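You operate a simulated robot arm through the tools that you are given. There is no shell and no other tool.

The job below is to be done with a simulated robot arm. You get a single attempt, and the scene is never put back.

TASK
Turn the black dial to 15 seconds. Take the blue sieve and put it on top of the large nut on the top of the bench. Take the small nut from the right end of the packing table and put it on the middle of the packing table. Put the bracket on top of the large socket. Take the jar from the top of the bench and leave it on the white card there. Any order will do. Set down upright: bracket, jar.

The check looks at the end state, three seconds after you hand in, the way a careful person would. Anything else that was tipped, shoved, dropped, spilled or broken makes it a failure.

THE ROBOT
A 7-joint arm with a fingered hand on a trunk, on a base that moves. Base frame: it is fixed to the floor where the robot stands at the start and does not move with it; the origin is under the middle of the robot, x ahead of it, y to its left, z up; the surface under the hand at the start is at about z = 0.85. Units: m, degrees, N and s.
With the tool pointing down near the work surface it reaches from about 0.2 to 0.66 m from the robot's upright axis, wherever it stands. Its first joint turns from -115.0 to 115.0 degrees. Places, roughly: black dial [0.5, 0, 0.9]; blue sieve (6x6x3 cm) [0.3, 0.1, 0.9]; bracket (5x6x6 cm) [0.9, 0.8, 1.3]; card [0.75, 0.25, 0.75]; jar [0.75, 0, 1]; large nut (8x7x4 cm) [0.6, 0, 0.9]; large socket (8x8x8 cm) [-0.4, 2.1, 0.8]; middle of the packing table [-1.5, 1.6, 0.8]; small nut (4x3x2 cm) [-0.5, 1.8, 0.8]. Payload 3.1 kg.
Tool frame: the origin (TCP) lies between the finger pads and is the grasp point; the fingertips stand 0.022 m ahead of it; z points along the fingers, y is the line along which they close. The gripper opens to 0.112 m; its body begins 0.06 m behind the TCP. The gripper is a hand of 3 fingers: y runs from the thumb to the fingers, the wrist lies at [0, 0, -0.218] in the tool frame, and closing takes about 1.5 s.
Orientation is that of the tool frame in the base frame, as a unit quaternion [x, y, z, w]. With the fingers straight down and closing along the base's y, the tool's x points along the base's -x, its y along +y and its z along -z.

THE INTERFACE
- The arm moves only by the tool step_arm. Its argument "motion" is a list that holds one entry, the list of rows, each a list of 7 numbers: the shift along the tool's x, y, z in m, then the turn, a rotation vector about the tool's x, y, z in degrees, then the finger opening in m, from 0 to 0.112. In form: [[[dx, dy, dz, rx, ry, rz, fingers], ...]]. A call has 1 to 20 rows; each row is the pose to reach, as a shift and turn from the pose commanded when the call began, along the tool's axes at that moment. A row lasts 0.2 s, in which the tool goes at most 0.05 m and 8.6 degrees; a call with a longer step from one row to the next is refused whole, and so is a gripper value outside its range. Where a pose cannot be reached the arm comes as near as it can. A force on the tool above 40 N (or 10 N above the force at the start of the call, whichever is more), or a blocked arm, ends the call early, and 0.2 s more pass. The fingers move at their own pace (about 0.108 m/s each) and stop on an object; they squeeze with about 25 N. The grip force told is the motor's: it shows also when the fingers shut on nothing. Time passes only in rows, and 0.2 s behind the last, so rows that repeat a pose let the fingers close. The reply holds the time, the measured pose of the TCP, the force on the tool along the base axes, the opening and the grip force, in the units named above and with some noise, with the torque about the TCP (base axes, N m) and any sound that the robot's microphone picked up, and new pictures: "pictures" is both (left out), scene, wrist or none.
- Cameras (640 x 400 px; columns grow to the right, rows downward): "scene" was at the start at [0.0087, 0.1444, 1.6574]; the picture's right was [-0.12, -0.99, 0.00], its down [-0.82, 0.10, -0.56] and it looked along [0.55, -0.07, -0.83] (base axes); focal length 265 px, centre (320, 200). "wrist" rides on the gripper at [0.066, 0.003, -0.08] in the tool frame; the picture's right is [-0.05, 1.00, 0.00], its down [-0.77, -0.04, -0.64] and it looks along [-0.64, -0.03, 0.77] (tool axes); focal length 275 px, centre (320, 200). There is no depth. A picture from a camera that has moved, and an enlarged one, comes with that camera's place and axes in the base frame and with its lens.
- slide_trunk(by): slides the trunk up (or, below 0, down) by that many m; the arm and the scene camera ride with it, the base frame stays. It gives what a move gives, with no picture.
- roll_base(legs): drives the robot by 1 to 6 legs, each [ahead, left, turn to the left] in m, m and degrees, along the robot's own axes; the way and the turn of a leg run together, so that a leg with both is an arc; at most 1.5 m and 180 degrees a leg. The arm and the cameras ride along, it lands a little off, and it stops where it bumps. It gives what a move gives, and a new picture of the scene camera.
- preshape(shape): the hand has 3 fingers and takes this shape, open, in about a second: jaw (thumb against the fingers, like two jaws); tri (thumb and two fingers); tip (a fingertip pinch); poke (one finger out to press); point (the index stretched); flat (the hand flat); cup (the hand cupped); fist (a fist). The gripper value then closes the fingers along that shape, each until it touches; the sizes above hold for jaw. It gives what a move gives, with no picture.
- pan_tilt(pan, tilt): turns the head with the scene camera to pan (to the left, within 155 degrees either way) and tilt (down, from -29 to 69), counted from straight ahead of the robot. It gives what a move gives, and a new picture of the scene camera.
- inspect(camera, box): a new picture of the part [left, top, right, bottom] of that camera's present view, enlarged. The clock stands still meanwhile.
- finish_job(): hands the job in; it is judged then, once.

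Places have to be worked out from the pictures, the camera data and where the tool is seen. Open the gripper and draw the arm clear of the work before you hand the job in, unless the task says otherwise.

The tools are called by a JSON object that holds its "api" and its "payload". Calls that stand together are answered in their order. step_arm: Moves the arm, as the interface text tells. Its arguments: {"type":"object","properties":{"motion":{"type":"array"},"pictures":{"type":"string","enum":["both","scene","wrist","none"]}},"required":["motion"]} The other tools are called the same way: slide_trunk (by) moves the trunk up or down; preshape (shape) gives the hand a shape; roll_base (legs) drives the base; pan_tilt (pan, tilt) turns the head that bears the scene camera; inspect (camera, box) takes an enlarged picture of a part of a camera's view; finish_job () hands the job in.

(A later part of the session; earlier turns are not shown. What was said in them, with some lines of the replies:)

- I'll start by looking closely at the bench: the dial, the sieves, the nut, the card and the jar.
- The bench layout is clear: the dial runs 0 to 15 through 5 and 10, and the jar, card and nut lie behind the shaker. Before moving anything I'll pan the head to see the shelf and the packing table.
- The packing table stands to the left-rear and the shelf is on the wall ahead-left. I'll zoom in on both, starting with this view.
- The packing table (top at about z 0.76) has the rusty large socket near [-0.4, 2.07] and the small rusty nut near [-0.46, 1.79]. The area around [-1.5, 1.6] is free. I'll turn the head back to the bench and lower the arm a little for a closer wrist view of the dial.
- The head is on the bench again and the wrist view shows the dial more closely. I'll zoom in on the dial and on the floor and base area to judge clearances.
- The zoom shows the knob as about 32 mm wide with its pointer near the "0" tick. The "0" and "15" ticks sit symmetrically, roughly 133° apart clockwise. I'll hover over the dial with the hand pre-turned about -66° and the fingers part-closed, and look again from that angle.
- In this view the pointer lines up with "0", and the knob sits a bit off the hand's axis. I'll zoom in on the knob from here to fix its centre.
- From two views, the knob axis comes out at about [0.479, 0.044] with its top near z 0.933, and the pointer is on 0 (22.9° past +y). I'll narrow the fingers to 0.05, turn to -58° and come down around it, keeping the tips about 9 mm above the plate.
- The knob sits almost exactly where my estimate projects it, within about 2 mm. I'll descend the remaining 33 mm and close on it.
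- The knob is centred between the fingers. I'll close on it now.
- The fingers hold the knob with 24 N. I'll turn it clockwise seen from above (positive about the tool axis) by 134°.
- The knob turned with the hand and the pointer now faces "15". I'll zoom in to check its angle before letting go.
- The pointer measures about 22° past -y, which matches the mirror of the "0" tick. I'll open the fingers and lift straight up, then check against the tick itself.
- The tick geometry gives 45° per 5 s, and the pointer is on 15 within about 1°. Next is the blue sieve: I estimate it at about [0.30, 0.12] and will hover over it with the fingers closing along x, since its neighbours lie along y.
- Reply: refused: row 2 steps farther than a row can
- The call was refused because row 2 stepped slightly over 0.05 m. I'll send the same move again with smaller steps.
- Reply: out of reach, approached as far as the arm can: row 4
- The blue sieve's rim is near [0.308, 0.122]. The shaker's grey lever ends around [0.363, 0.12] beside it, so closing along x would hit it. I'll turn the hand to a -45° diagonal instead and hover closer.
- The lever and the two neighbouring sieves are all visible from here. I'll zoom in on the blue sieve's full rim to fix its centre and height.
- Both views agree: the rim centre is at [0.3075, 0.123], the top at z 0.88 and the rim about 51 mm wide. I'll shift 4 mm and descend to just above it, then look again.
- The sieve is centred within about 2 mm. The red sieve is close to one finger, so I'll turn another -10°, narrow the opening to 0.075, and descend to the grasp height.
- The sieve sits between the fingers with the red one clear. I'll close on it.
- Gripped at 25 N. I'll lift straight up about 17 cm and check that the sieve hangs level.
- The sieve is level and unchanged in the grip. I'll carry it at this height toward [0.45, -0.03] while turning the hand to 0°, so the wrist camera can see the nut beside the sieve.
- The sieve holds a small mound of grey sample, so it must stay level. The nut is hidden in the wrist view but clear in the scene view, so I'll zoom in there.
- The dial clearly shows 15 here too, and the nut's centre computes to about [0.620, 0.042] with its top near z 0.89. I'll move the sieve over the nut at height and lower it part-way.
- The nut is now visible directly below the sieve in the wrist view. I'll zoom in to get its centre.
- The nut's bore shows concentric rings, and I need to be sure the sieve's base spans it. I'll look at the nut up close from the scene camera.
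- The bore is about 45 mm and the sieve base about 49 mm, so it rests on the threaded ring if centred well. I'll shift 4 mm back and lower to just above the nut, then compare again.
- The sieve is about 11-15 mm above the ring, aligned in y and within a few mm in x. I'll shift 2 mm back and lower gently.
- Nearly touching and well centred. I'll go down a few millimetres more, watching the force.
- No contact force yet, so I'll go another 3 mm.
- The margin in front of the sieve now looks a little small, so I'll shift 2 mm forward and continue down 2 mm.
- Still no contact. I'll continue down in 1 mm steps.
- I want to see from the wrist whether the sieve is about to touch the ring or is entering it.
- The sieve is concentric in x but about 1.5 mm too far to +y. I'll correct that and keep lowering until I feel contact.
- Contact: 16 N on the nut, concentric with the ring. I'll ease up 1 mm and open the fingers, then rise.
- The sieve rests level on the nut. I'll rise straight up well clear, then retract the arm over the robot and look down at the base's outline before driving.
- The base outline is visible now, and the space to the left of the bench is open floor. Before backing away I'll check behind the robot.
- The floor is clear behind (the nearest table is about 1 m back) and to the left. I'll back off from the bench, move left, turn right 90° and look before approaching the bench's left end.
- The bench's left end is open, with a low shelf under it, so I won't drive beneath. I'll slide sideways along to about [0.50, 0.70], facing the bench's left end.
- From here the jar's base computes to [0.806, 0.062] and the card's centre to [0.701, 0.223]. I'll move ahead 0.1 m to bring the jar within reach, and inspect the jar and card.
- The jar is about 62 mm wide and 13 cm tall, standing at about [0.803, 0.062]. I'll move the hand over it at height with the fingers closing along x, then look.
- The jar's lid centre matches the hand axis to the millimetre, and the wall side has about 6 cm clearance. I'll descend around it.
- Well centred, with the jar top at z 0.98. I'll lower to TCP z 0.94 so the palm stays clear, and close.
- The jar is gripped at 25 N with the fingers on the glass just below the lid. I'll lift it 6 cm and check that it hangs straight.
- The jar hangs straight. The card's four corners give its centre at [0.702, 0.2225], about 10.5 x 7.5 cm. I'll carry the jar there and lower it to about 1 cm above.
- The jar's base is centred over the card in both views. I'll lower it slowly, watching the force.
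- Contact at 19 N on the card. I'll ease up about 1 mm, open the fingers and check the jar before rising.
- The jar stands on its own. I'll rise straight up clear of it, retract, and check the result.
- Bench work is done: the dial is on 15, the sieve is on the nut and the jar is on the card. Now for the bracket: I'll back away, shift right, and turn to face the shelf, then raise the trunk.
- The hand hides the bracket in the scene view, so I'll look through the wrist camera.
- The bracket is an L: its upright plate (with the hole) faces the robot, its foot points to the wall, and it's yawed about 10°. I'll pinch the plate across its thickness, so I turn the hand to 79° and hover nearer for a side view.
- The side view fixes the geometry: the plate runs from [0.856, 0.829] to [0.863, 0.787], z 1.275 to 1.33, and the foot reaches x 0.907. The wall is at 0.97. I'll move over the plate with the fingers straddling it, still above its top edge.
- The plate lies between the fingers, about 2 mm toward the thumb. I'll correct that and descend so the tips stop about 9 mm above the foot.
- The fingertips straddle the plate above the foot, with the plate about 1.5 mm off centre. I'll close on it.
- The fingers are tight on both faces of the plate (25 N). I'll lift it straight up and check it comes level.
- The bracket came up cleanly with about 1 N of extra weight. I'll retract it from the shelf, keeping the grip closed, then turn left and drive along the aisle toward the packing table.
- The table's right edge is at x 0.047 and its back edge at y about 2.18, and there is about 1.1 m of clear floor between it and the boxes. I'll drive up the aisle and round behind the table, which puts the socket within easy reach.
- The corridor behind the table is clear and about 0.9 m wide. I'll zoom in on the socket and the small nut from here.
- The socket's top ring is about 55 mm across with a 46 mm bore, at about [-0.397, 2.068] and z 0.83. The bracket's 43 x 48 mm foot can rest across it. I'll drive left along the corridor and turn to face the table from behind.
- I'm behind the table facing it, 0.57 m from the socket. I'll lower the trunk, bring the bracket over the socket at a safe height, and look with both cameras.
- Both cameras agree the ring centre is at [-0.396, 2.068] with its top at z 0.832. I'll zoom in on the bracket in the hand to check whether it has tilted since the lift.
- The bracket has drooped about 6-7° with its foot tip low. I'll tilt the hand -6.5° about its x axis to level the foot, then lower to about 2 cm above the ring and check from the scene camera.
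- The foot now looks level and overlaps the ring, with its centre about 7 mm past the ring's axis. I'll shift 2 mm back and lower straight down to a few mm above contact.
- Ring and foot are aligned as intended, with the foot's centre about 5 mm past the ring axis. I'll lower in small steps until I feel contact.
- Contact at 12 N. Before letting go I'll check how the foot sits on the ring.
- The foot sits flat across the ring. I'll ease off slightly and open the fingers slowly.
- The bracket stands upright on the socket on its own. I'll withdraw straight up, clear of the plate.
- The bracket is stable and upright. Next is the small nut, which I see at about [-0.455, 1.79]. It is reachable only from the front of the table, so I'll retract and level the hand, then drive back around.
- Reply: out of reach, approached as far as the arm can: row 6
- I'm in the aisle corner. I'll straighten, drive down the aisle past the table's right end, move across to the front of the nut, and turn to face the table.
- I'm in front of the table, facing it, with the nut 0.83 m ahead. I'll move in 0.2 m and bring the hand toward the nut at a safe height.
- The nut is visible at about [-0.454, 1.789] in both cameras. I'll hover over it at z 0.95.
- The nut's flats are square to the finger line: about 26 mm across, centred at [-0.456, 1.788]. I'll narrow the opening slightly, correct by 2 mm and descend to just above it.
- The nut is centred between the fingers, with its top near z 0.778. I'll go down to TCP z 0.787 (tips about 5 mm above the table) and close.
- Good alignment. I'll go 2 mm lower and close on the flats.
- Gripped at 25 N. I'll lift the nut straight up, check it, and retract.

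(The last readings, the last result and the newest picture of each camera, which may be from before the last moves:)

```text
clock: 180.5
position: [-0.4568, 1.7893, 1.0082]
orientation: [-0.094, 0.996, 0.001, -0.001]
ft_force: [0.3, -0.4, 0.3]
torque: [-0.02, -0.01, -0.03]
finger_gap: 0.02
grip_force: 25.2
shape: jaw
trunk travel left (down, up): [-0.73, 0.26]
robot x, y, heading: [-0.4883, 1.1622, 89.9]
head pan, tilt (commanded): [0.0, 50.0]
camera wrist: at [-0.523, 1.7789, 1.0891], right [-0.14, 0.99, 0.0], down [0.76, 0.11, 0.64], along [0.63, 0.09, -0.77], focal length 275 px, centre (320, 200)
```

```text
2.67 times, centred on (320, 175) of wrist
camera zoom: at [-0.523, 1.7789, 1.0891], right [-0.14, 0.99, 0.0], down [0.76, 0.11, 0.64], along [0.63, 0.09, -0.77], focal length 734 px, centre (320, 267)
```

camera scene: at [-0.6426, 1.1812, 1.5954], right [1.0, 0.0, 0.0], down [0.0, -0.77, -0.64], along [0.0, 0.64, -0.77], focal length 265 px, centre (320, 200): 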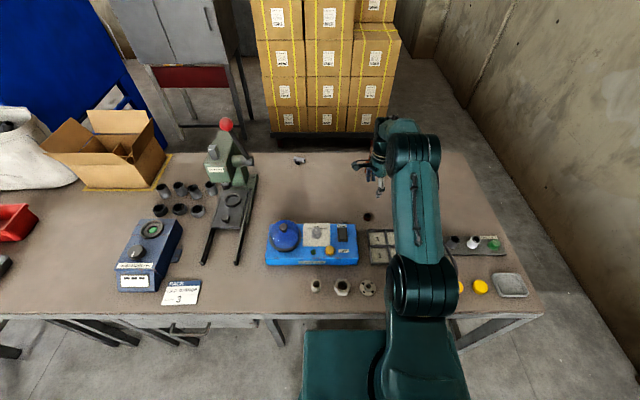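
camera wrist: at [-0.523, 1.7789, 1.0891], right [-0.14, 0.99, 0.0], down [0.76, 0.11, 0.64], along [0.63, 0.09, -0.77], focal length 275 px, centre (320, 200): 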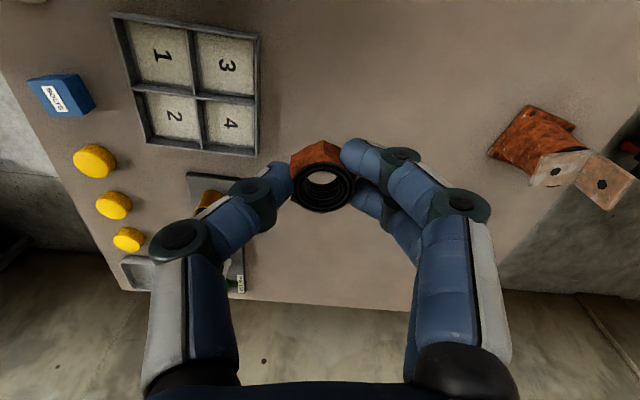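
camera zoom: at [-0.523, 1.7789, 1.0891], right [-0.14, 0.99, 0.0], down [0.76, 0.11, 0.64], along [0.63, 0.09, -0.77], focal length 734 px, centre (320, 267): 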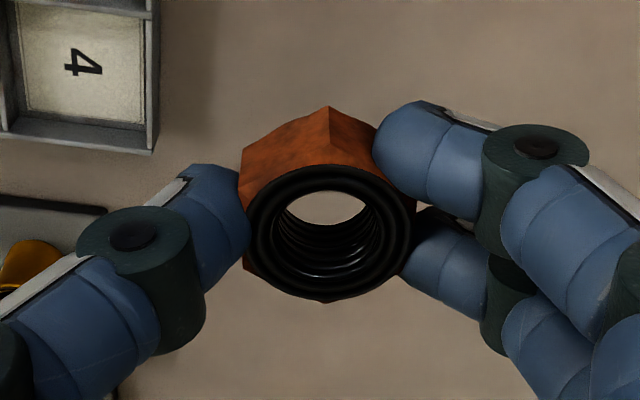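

The nut is held securely. I'll retract the arm over the robot's front and drive back and left toward the table's middle.

{"api": "step_arm", "payload": {"motion": [[[0.01, -0.02, -0.04, 0, 0, 0, 0.01], [0.02, -0.05, -0.07, 0, 0, 0, 0.01], [0.032, -0.085, -0.1, 0, 0, 0, 0.01], [0.042, -0.125, -0.125, 0, 0, 0, 0.01], [0.055, -0.165, -0.145, 0, 0, 0, 0.01], [0.067, -0.21, -0.16, 0, 0, 0, 0.01], [0.08, -0.25, -0.17, 0, 0, 0, 0.01], [0.08, -0.25, -0.17, 0, 0, 0, 0.01]]], "pictures": "none"}}

{"api": "roll_base", "payload": {"legs": [[-0.16, 0, 0], [0, 1.0, 0]]}}

```text
clock: 182.3
position: [-0.4949, 1.5295, 1.1751]
orientation: [-0.093, 0.996, 0.0, 0.002]
ft_force: [-0.4, 0.9, -0.2]
torque: [-0.01, -0.03, 0.0]
finger_gap: 0.0196
grip_force: 25.0
shape: jaw
trunk travel left (down, up): [-0.73, 0.26]
robot x, y, heading: [-0.4859, 1.1642, 90.0]
head pan, tilt (commanded): [0.0, 50.0]
```

```text
clock: 188.6
position: [-1.509, 1.3679, 1.1746]
orientation: [-0.093, 0.996, 0.0, 0.0]
ft_force: [0.6, -0.5, -0.9]
torque: [-0.03, 0.01, -0.03]
finger_gap: 0.0197
grip_force: 25.1
shape: jaw
trunk travel left (down, up): [-0.73, 0.26]
robot x, y, heading: [-1.5039, 1.0055, 89.8]
head pan, tilt (commanded): [0.0, 50.0]
camera scene: at [-1.6622, 1.0203, 1.5953], right [1.0, 0.0, 0.0], down [0.0, -0.77, -0.64], along [0.0, 0.64, -0.77], focal length 265 px, centre (320, 200)
```

scene: 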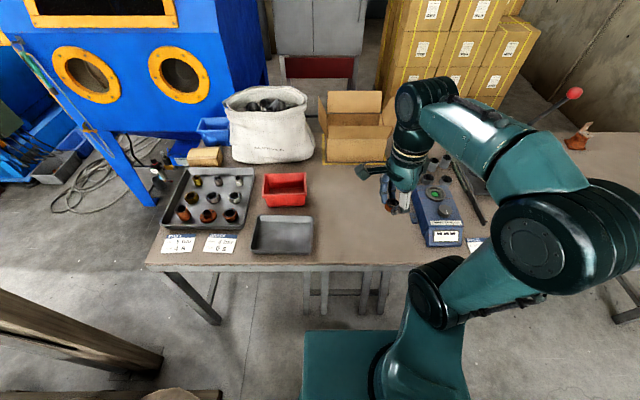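

The free gap runs from x -1.69 (dark tray) to -1.31 (scale), so [-1.5, 1.6] is right in its middle. I'll bring the nut over there and lower it to about 2 cm above the table.

{"api": "step_arm", "payload": {"motion": [[[-0.006, 0.028, 0.02, 0, 0, 0, 0.01], [-0.012, 0.056, 0.045, 0, 0, 0, 0.01], [-0.018, 0.084, 0.075, 0, 0, 0, 0.01], [-0.025, 0.112, 0.105, 0, 0, 0, 0.01], [-0.032, 0.14, 0.135, 0, 0, 0, 0.01], [-0.038, 0.168, 0.165, 0, 0, 0, 0.01], [-0.045, 0.196, 0.195, 0, 0, 0, 0.01], [-0.052, 0.226, 0.225, 0, 0, 0, 0.01], [-0.052, 0.226, 0.265, 0, 0, 0, 0.01], [-0.052, 0.226, 0.305, 0, 0, 0, 0.01], [-0.052, 0.226, 0.345, 0, 0, 0, 0.01], [-0.052, 0.226, 0.37, 0, 0, 0, 0.01], [-0.052, 0.226, 0.37, 0, 0, 0, 0.01]]], "pictures": "both"}}

```text
clock: 191.4
position: [-1.4997, 1.5999, 0.8063]
orientation: [-0.094, 0.996, 0.001, 0.001]
ft_force: [0.3, -0.2, 0.5]
torque: [-0.04, 0.0, 0.0]
finger_gap: 0.0195
grip_force: 25.2
shape: jaw
trunk travel left (down, up): [-0.73, 0.26]
robot x, y, heading: [-1.5066, 1.0005, 89.8]
head pan, tilt (commanded): [0.0, 50.0]
camera scene: at [-1.6619, 1.0203, 1.5954], right [1.0, 0.0, 0.0], down [0.0, -0.77, -0.64], along [0.0, 0.64, -0.77], focal length 265 px, centre (320, 200)
camera wrist: at [-1.5665, 1.5893, 0.8885], right [-0.14, 0.99, 0.0], down [0.76, 0.11, 0.64], along [0.63, 0.09, -0.77], focal length 275 px, centre (320, 200)
```

scene: 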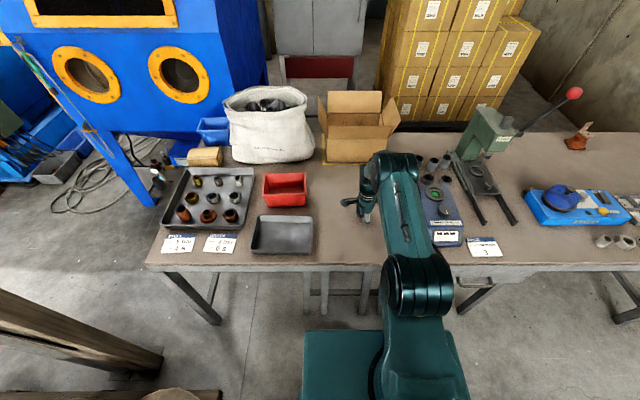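
wrist: 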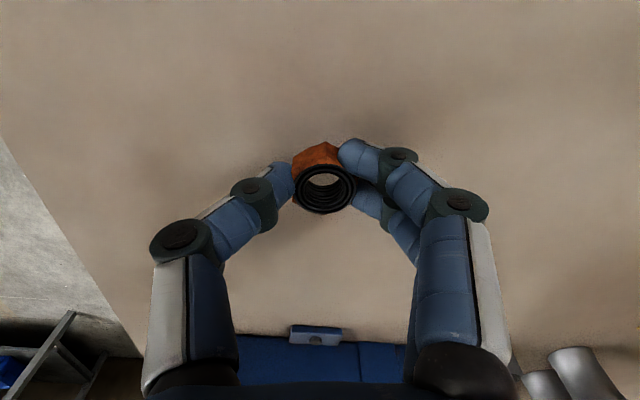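

The area under the nut is clear. I'll lower it gently to the table height at which it was gripped (TCP z about 0.785).

{"api": "step_arm", "payload": {"motion": [[[0, 0, 0.006, 0, 0, 0, 0.01], [0, 0, 0.012, 0, 0, 0, 0.01], [0, 0, 0.018, 0, 0, 0, 0.01], [0, 0, 0.018, 0, 0, 0, 0.01]]], "pictures": "none"}}

{"api": "step_arm", "payload": {"motion": [[[0, 0, 0.001, 0, 0, 0, 0.01], [0, 0, 0.002, 0, 0, 0, 0.01], [0, 0, 0.002, 0, 0, 0, 0.01]]], "pictures": "none"}}

```text
clock: 192.4
position: [-1.5001, 1.5997, 0.7877]
orientation: [-0.095, 0.995, 0.001, 0.001]
ft_force: [0.2, -0.1, -0.5]
torque: [-0.02, 0.01, 0.01]
finger_gap: 0.0192
grip_force: 25.6
shape: jaw
trunk travel left (down, up): [-0.73, 0.26]
robot x, y, heading: [-1.5088, 1.0, 89.8]
head pan, tilt (commanded): [0.0, 50.0]
```

```text
clock: 193.2
position: [-1.5007, 1.6002, 0.7841]
orientation: [-0.093, 0.996, 0.0, 0.0]
ft_force: [-0.9, -0.1, -0.7]
torque: [-0.01, 0.02, 0.01]
finger_gap: 0.0192
grip_force: 24.8
shape: jaw
trunk travel left (down, up): [-0.73, 0.26]
robot x, y, heading: [-1.5076, 1.0018, 89.9]
head pan, tilt (commanded): [0.0, 50.0]
```

No contact yet, so I'll continue down in 1 mm steps.

{"api": "step_arm", "payload": {"motion": [[[0, 0, 0.001, 0, 0, 0, 0.01], [0, 0, 0.0015, 0, 0, 0, 0.01], [0, 0, 0.0015, 0, 0, 0, 0.01]]], "pictures": "none"}}

{"api": "step_arm", "payload": {"motion": [[[0, 0, 0.001, 0, 0, 0, 0.01], [0, 0, 0.001, 0, 0, 0, 0.01]]], "pictures": "wrist"}}

```text
clock: 194.0
position: [-1.5, 1.5999, 0.7848]
orientation: [-0.095, 0.995, 0.0, 0.0]
ft_force: [-0.1, -0.3, 1.7]
torque: [0.0, -0.01, 0.02]
finger_gap: 0.0194
grip_force: 25.0
shape: jaw
trunk travel left (down, up): [-0.73, 0.26]
robot x, y, heading: [-1.5071, 1.0027, 89.9]
head pan, tilt (commanded): [0.0, 50.0]
```

```text
clock: 194.6
position: [-1.5003, 1.5998, 0.7846]
orientation: [-0.094, 0.996, 0.001, 0.001]
ft_force: [-0.3, 1.0, 5.3]
torque: [0.12, 0.04, 0.02]
finger_gap: 0.0193
grip_force: 24.7
shape: jaw
trunk travel left (down, up): [-0.73, 0.26]
robot x, y, heading: [-1.5091, 1.0046, 89.9]
head pan, tilt (commanded): [0.0, 50.0]
camera wrist: at [-1.566, 1.5898, 0.8653], right [-0.14, 0.99, 0.0], down [0.76, 0.11, 0.64], along [0.63, 0.09, -0.77], focal length 275 px, centre (320, 200)
```

wrist: 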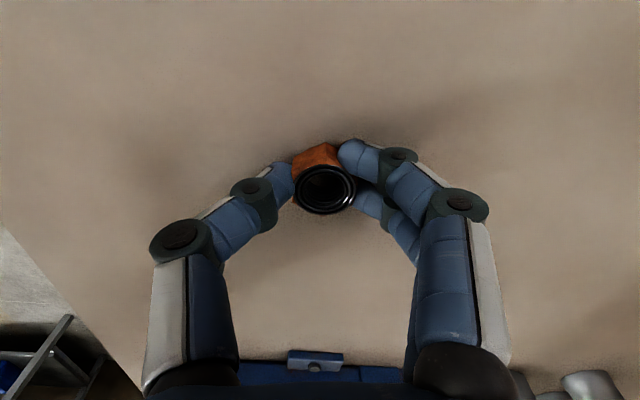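

Light contact (5 N): the nut is on the table. I'll open the fingers and rise straight up.

{"api": "step_arm", "payload": {"motion": [[[0, 0, 0, 0, 0, 0, 0.02], [0, 0, 0, 0, 0, 0, 0.03], [0, 0, 0, 0, 0, 0, 0.04], [0, 0, 0, 0, 0, 0, 0.05], [0, 0, 0, 0, 0, 0, 0.056], [0, 0, -0.01, 0, 0, 0, 0.056], [0, 0, -0.03, 0, 0, 0, 0.056], [0, 0, -0.06, 0, 0, 0, 0.06], [0, 0, -0.1, 0, 0, 0, 0.06], [0, 0, -0.14, 0, 0, 0, 0.07], [0, 0, -0.18, 0, 0, 0, 0.08], [0, 0, -0.22, 0, 0, 0, 0.09], [0, 0, -0.22, 0, 0, 0, 0.09]]], "pictures": "both"}}

```text
clock: 197.4
position: [-1.4988, 1.6018, 1.0034]
orientation: [-0.094, 0.996, 0.0, 0.0]
ft_force: [0.5, 0.2, 0.6]
torque: [0.0, 0.01, 0.01]
finger_gap: 0.0898
grip_force: 0.1
shape: jaw
trunk travel left (down, up): [-0.73, 0.26]
robot x, y, heading: [-1.5091, 1.0021, 89.7]
head pan, tilt (commanded): [0.0, 50.0]
camera scene: at [-1.662, 1.0208, 1.5954], right [1.0, 0.0, 0.0], down [0.0, -0.77, -0.64], along [0.0, 0.64, -0.77], focal length 265 px, centre (320, 200)
camera wrist: at [-1.5645, 1.5913, 1.0855], right [-0.14, 0.99, 0.0], down [0.76, 0.11, 0.64], along [0.63, 0.09, -0.77], focal length 275 px, centre (320, 200)
```

scene: 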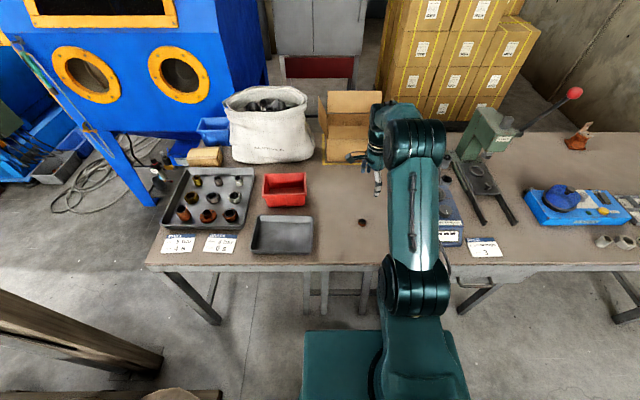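
wrist: 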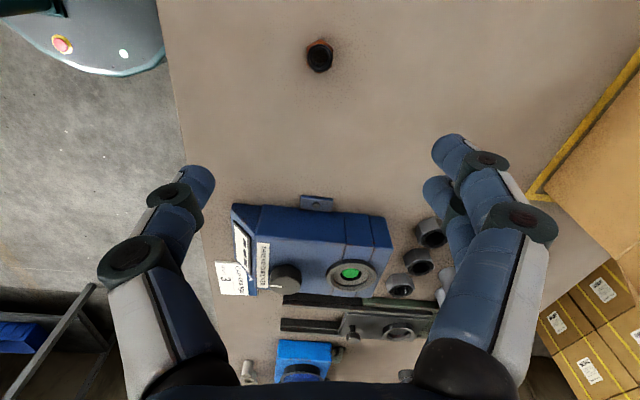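

The nut lies flat at [-1.5, 1.6]. I'll draw the arm clear of the table, then check the bracket and the bench once more.

{"api": "step_arm", "payload": {"motion": [[[0.0, -0.01, -0.04, 0, 0, 0, 0.1], [0.01, -0.035, -0.07, 0, 0, 0, 0.112], [0.018, -0.07, -0.095, 0, 0, 0, 0.112], [0.026, -0.11, -0.12, 0, 0, 0, 0.112], [0.034, -0.15, -0.14, 0, 0, 0, 0.112], [0.042, -0.19, -0.155, 0, 0, 0, 0.112], [0.05, -0.226, -0.165, 0, 0, 0, 0.112], [0.05, -0.226, -0.165, 0, 0, 0, 0.112]]], "pictures": "none"}}

{"api": "pan_tilt", "payload": {"pan": -40, "tilt": 30}}

{"api": "inspect", "payload": {"camera": "scene", "box": [120, 120, 420, 320]}}

```text
clock: 199.2
position: [-1.5112, 1.3674, 1.1676]
orientation: [-0.093, 0.996, 0.0, 0.003]
ft_force: [-1.0, 0.6, -0.2]
torque: [-0.01, -0.02, -0.03]
finger_gap: 0.112
grip_force: 0.0
shape: jaw
trunk travel left (down, up): [-0.73, 0.26]
robot x, y, heading: [-1.5053, 1.0037, 90.0]
head pan, tilt (commanded): [0.0, 50.0]
```

```text
clock: 200.2
position: [-1.506, 1.3684, 1.1655]
orientation: [-0.093, 0.996, 0.0, 0.0]
ft_force: [0.5, 0.2, -0.1]
torque: [-0.01, -0.01, 0.01]
finger_gap: 0.112
grip_force: 0.0
shape: jaw
trunk travel left (down, up): [-0.73, 0.26]
robot x, y, heading: [-1.5057, 1.0015, 89.6]
head pan, tilt (commanded): [-40.0, 30.0]
camera scene: at [-1.6039, 1.0125, 1.6249], right [0.76, -0.64, 0.0], down [-0.32, -0.38, -0.87], along [0.56, 0.66, -0.5], focal length 265 px, centre (320, 200)
```

scene: 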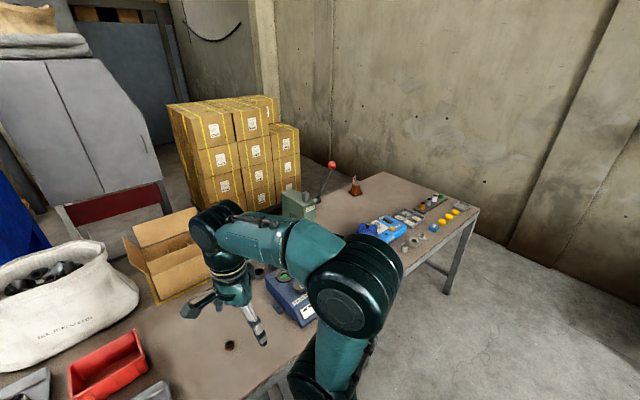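

```text
2.00 times, centred on (270, 220) of scene
camera zoom: at [-1.6039, 1.0125, 1.6249], right [0.76, -0.64, 0.0], down [-0.32, -0.38, -0.87], along [0.56, 0.66, -0.5], focal length 529 px, centre (420, 160)
```

zoom: 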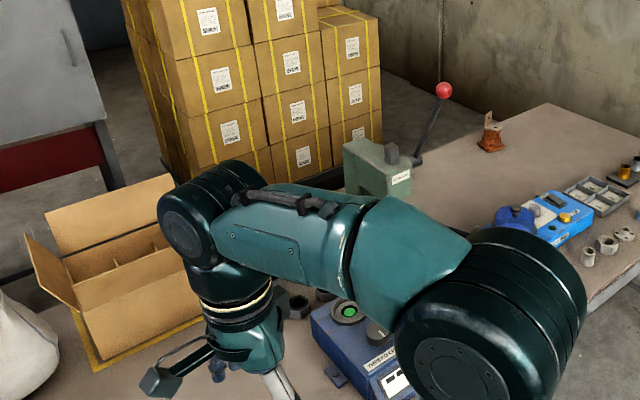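

The bracket still stands on the socket. I'll back the base away from the table and glance at the bench from here.

{"api": "roll_base", "payload": {"legs": [[-0.15, 0, 0]]}}

{"api": "pan_tilt", "payload": {"pan": -112, "tilt": 20}}

{"api": "inspect", "payload": {"camera": "scene", "box": [240, 120, 400, 240]}}

```text
clock: 201.6
position: [-1.5068, 1.217, 1.1672]
orientation: [-0.095, 0.995, 0.0, -0.001]
ft_force: [-0.1, -0.8, 0.1]
torque: [0.03, 0.03, 0.0]
finger_gap: 0.1118
grip_force: 0.0
shape: jaw
trunk travel left (down, up): [-0.73, 0.26]
robot x, y, heading: [-1.5094, 0.8524, 90.0]
head pan, tilt (commanded): [-40.0, 30.0]
camera scene: at [-1.6041, 0.8614, 1.6249], right [0.77, -0.64, 0.0], down [-0.32, -0.38, -0.87], along [0.56, 0.66, -0.5], focal length 265 px, centre (320, 200)
```

scene: 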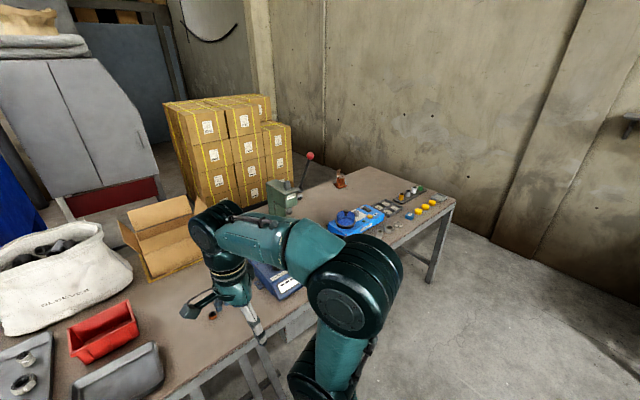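

```text
clock: 203.1
position: [-1.5068, 1.2163, 1.1665]
orientation: [-0.095, 0.995, 0.0, 0.0]
ft_force: [-0.5, 0.0, -0.8]
torque: [0.02, 0.01, 0.02]
finger_gap: 0.1119
grip_force: 0.0
shape: jaw
trunk travel left (down, up): [-0.73, 0.26]
robot x, y, heading: [-1.5098, 0.8549, 90.2]
head pan, tilt (commanded): [-112.0, 20.0]
camera scene: at [-1.5759, 0.7584, 1.641], right [-0.38, -0.93, 0.0], down [-0.32, 0.13, -0.94], along [0.87, -0.35, -0.34], focal length 265 px, centre (320, 200)
```

scene: 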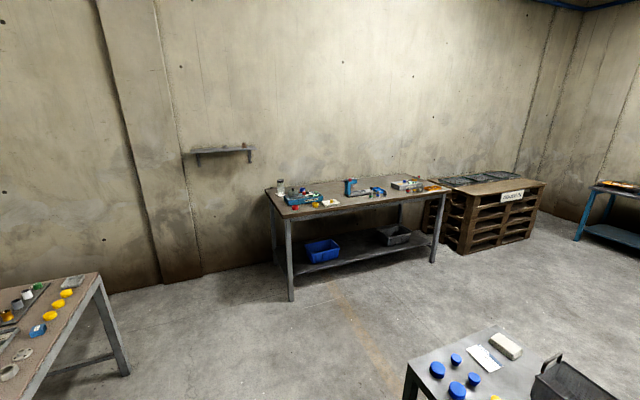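

```text
3.33 times, centred on (320, 180) of scene
camera zoom: at [-1.5759, 0.7584, 1.641], right [-0.38, -0.93, 0.0], down [-0.32, 0.13, -0.94], along [0.87, -0.35, -0.34], focal length 882 px, centre (320, 267)
```

zoom: 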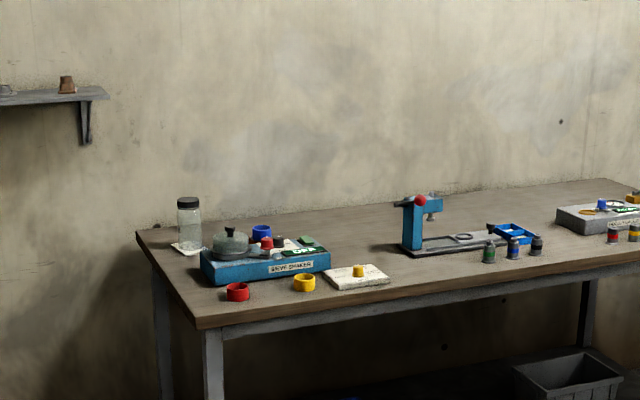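

Everything is in place:
- **Dial:** on 15.
- **Blue sieve:** level on the large nut.
- **Jar:** upright on the white card.
- **Bracket:** upright on the large socket.
- **Small nut:** flat at the table's middle.

The hand is open and clear, so I'm handing in.

{"api": "finish_job", "payload": {}}

```text
The job is handed in.
```

I finished all five parts of the job and handed it in. I don't have the judge's verdict.

- **Black dial:** turned to 15 seconds, with the pointer on the "15" tick to within about 1°.
- **Blue sieve:** resting level on the large nut on the bench. It held a small mound of grey sample, and I kept it level throughout.
- **Jar:** standing upright near the centre of the white card.
- **Bracket:** standing upright on top of the large socket. It drooped about 6–7° in the grip on the way, so I levelled it before setting it down.
- **Small nut:** lying flat at [-1.5, 1.6], the place you gave for the middle of the packing table. By my measurement the table's true centre is nearer x = -1.1.

I saw nothing else tipped, shoved or spilled. The gripper is open and the arm is clear of both tables.
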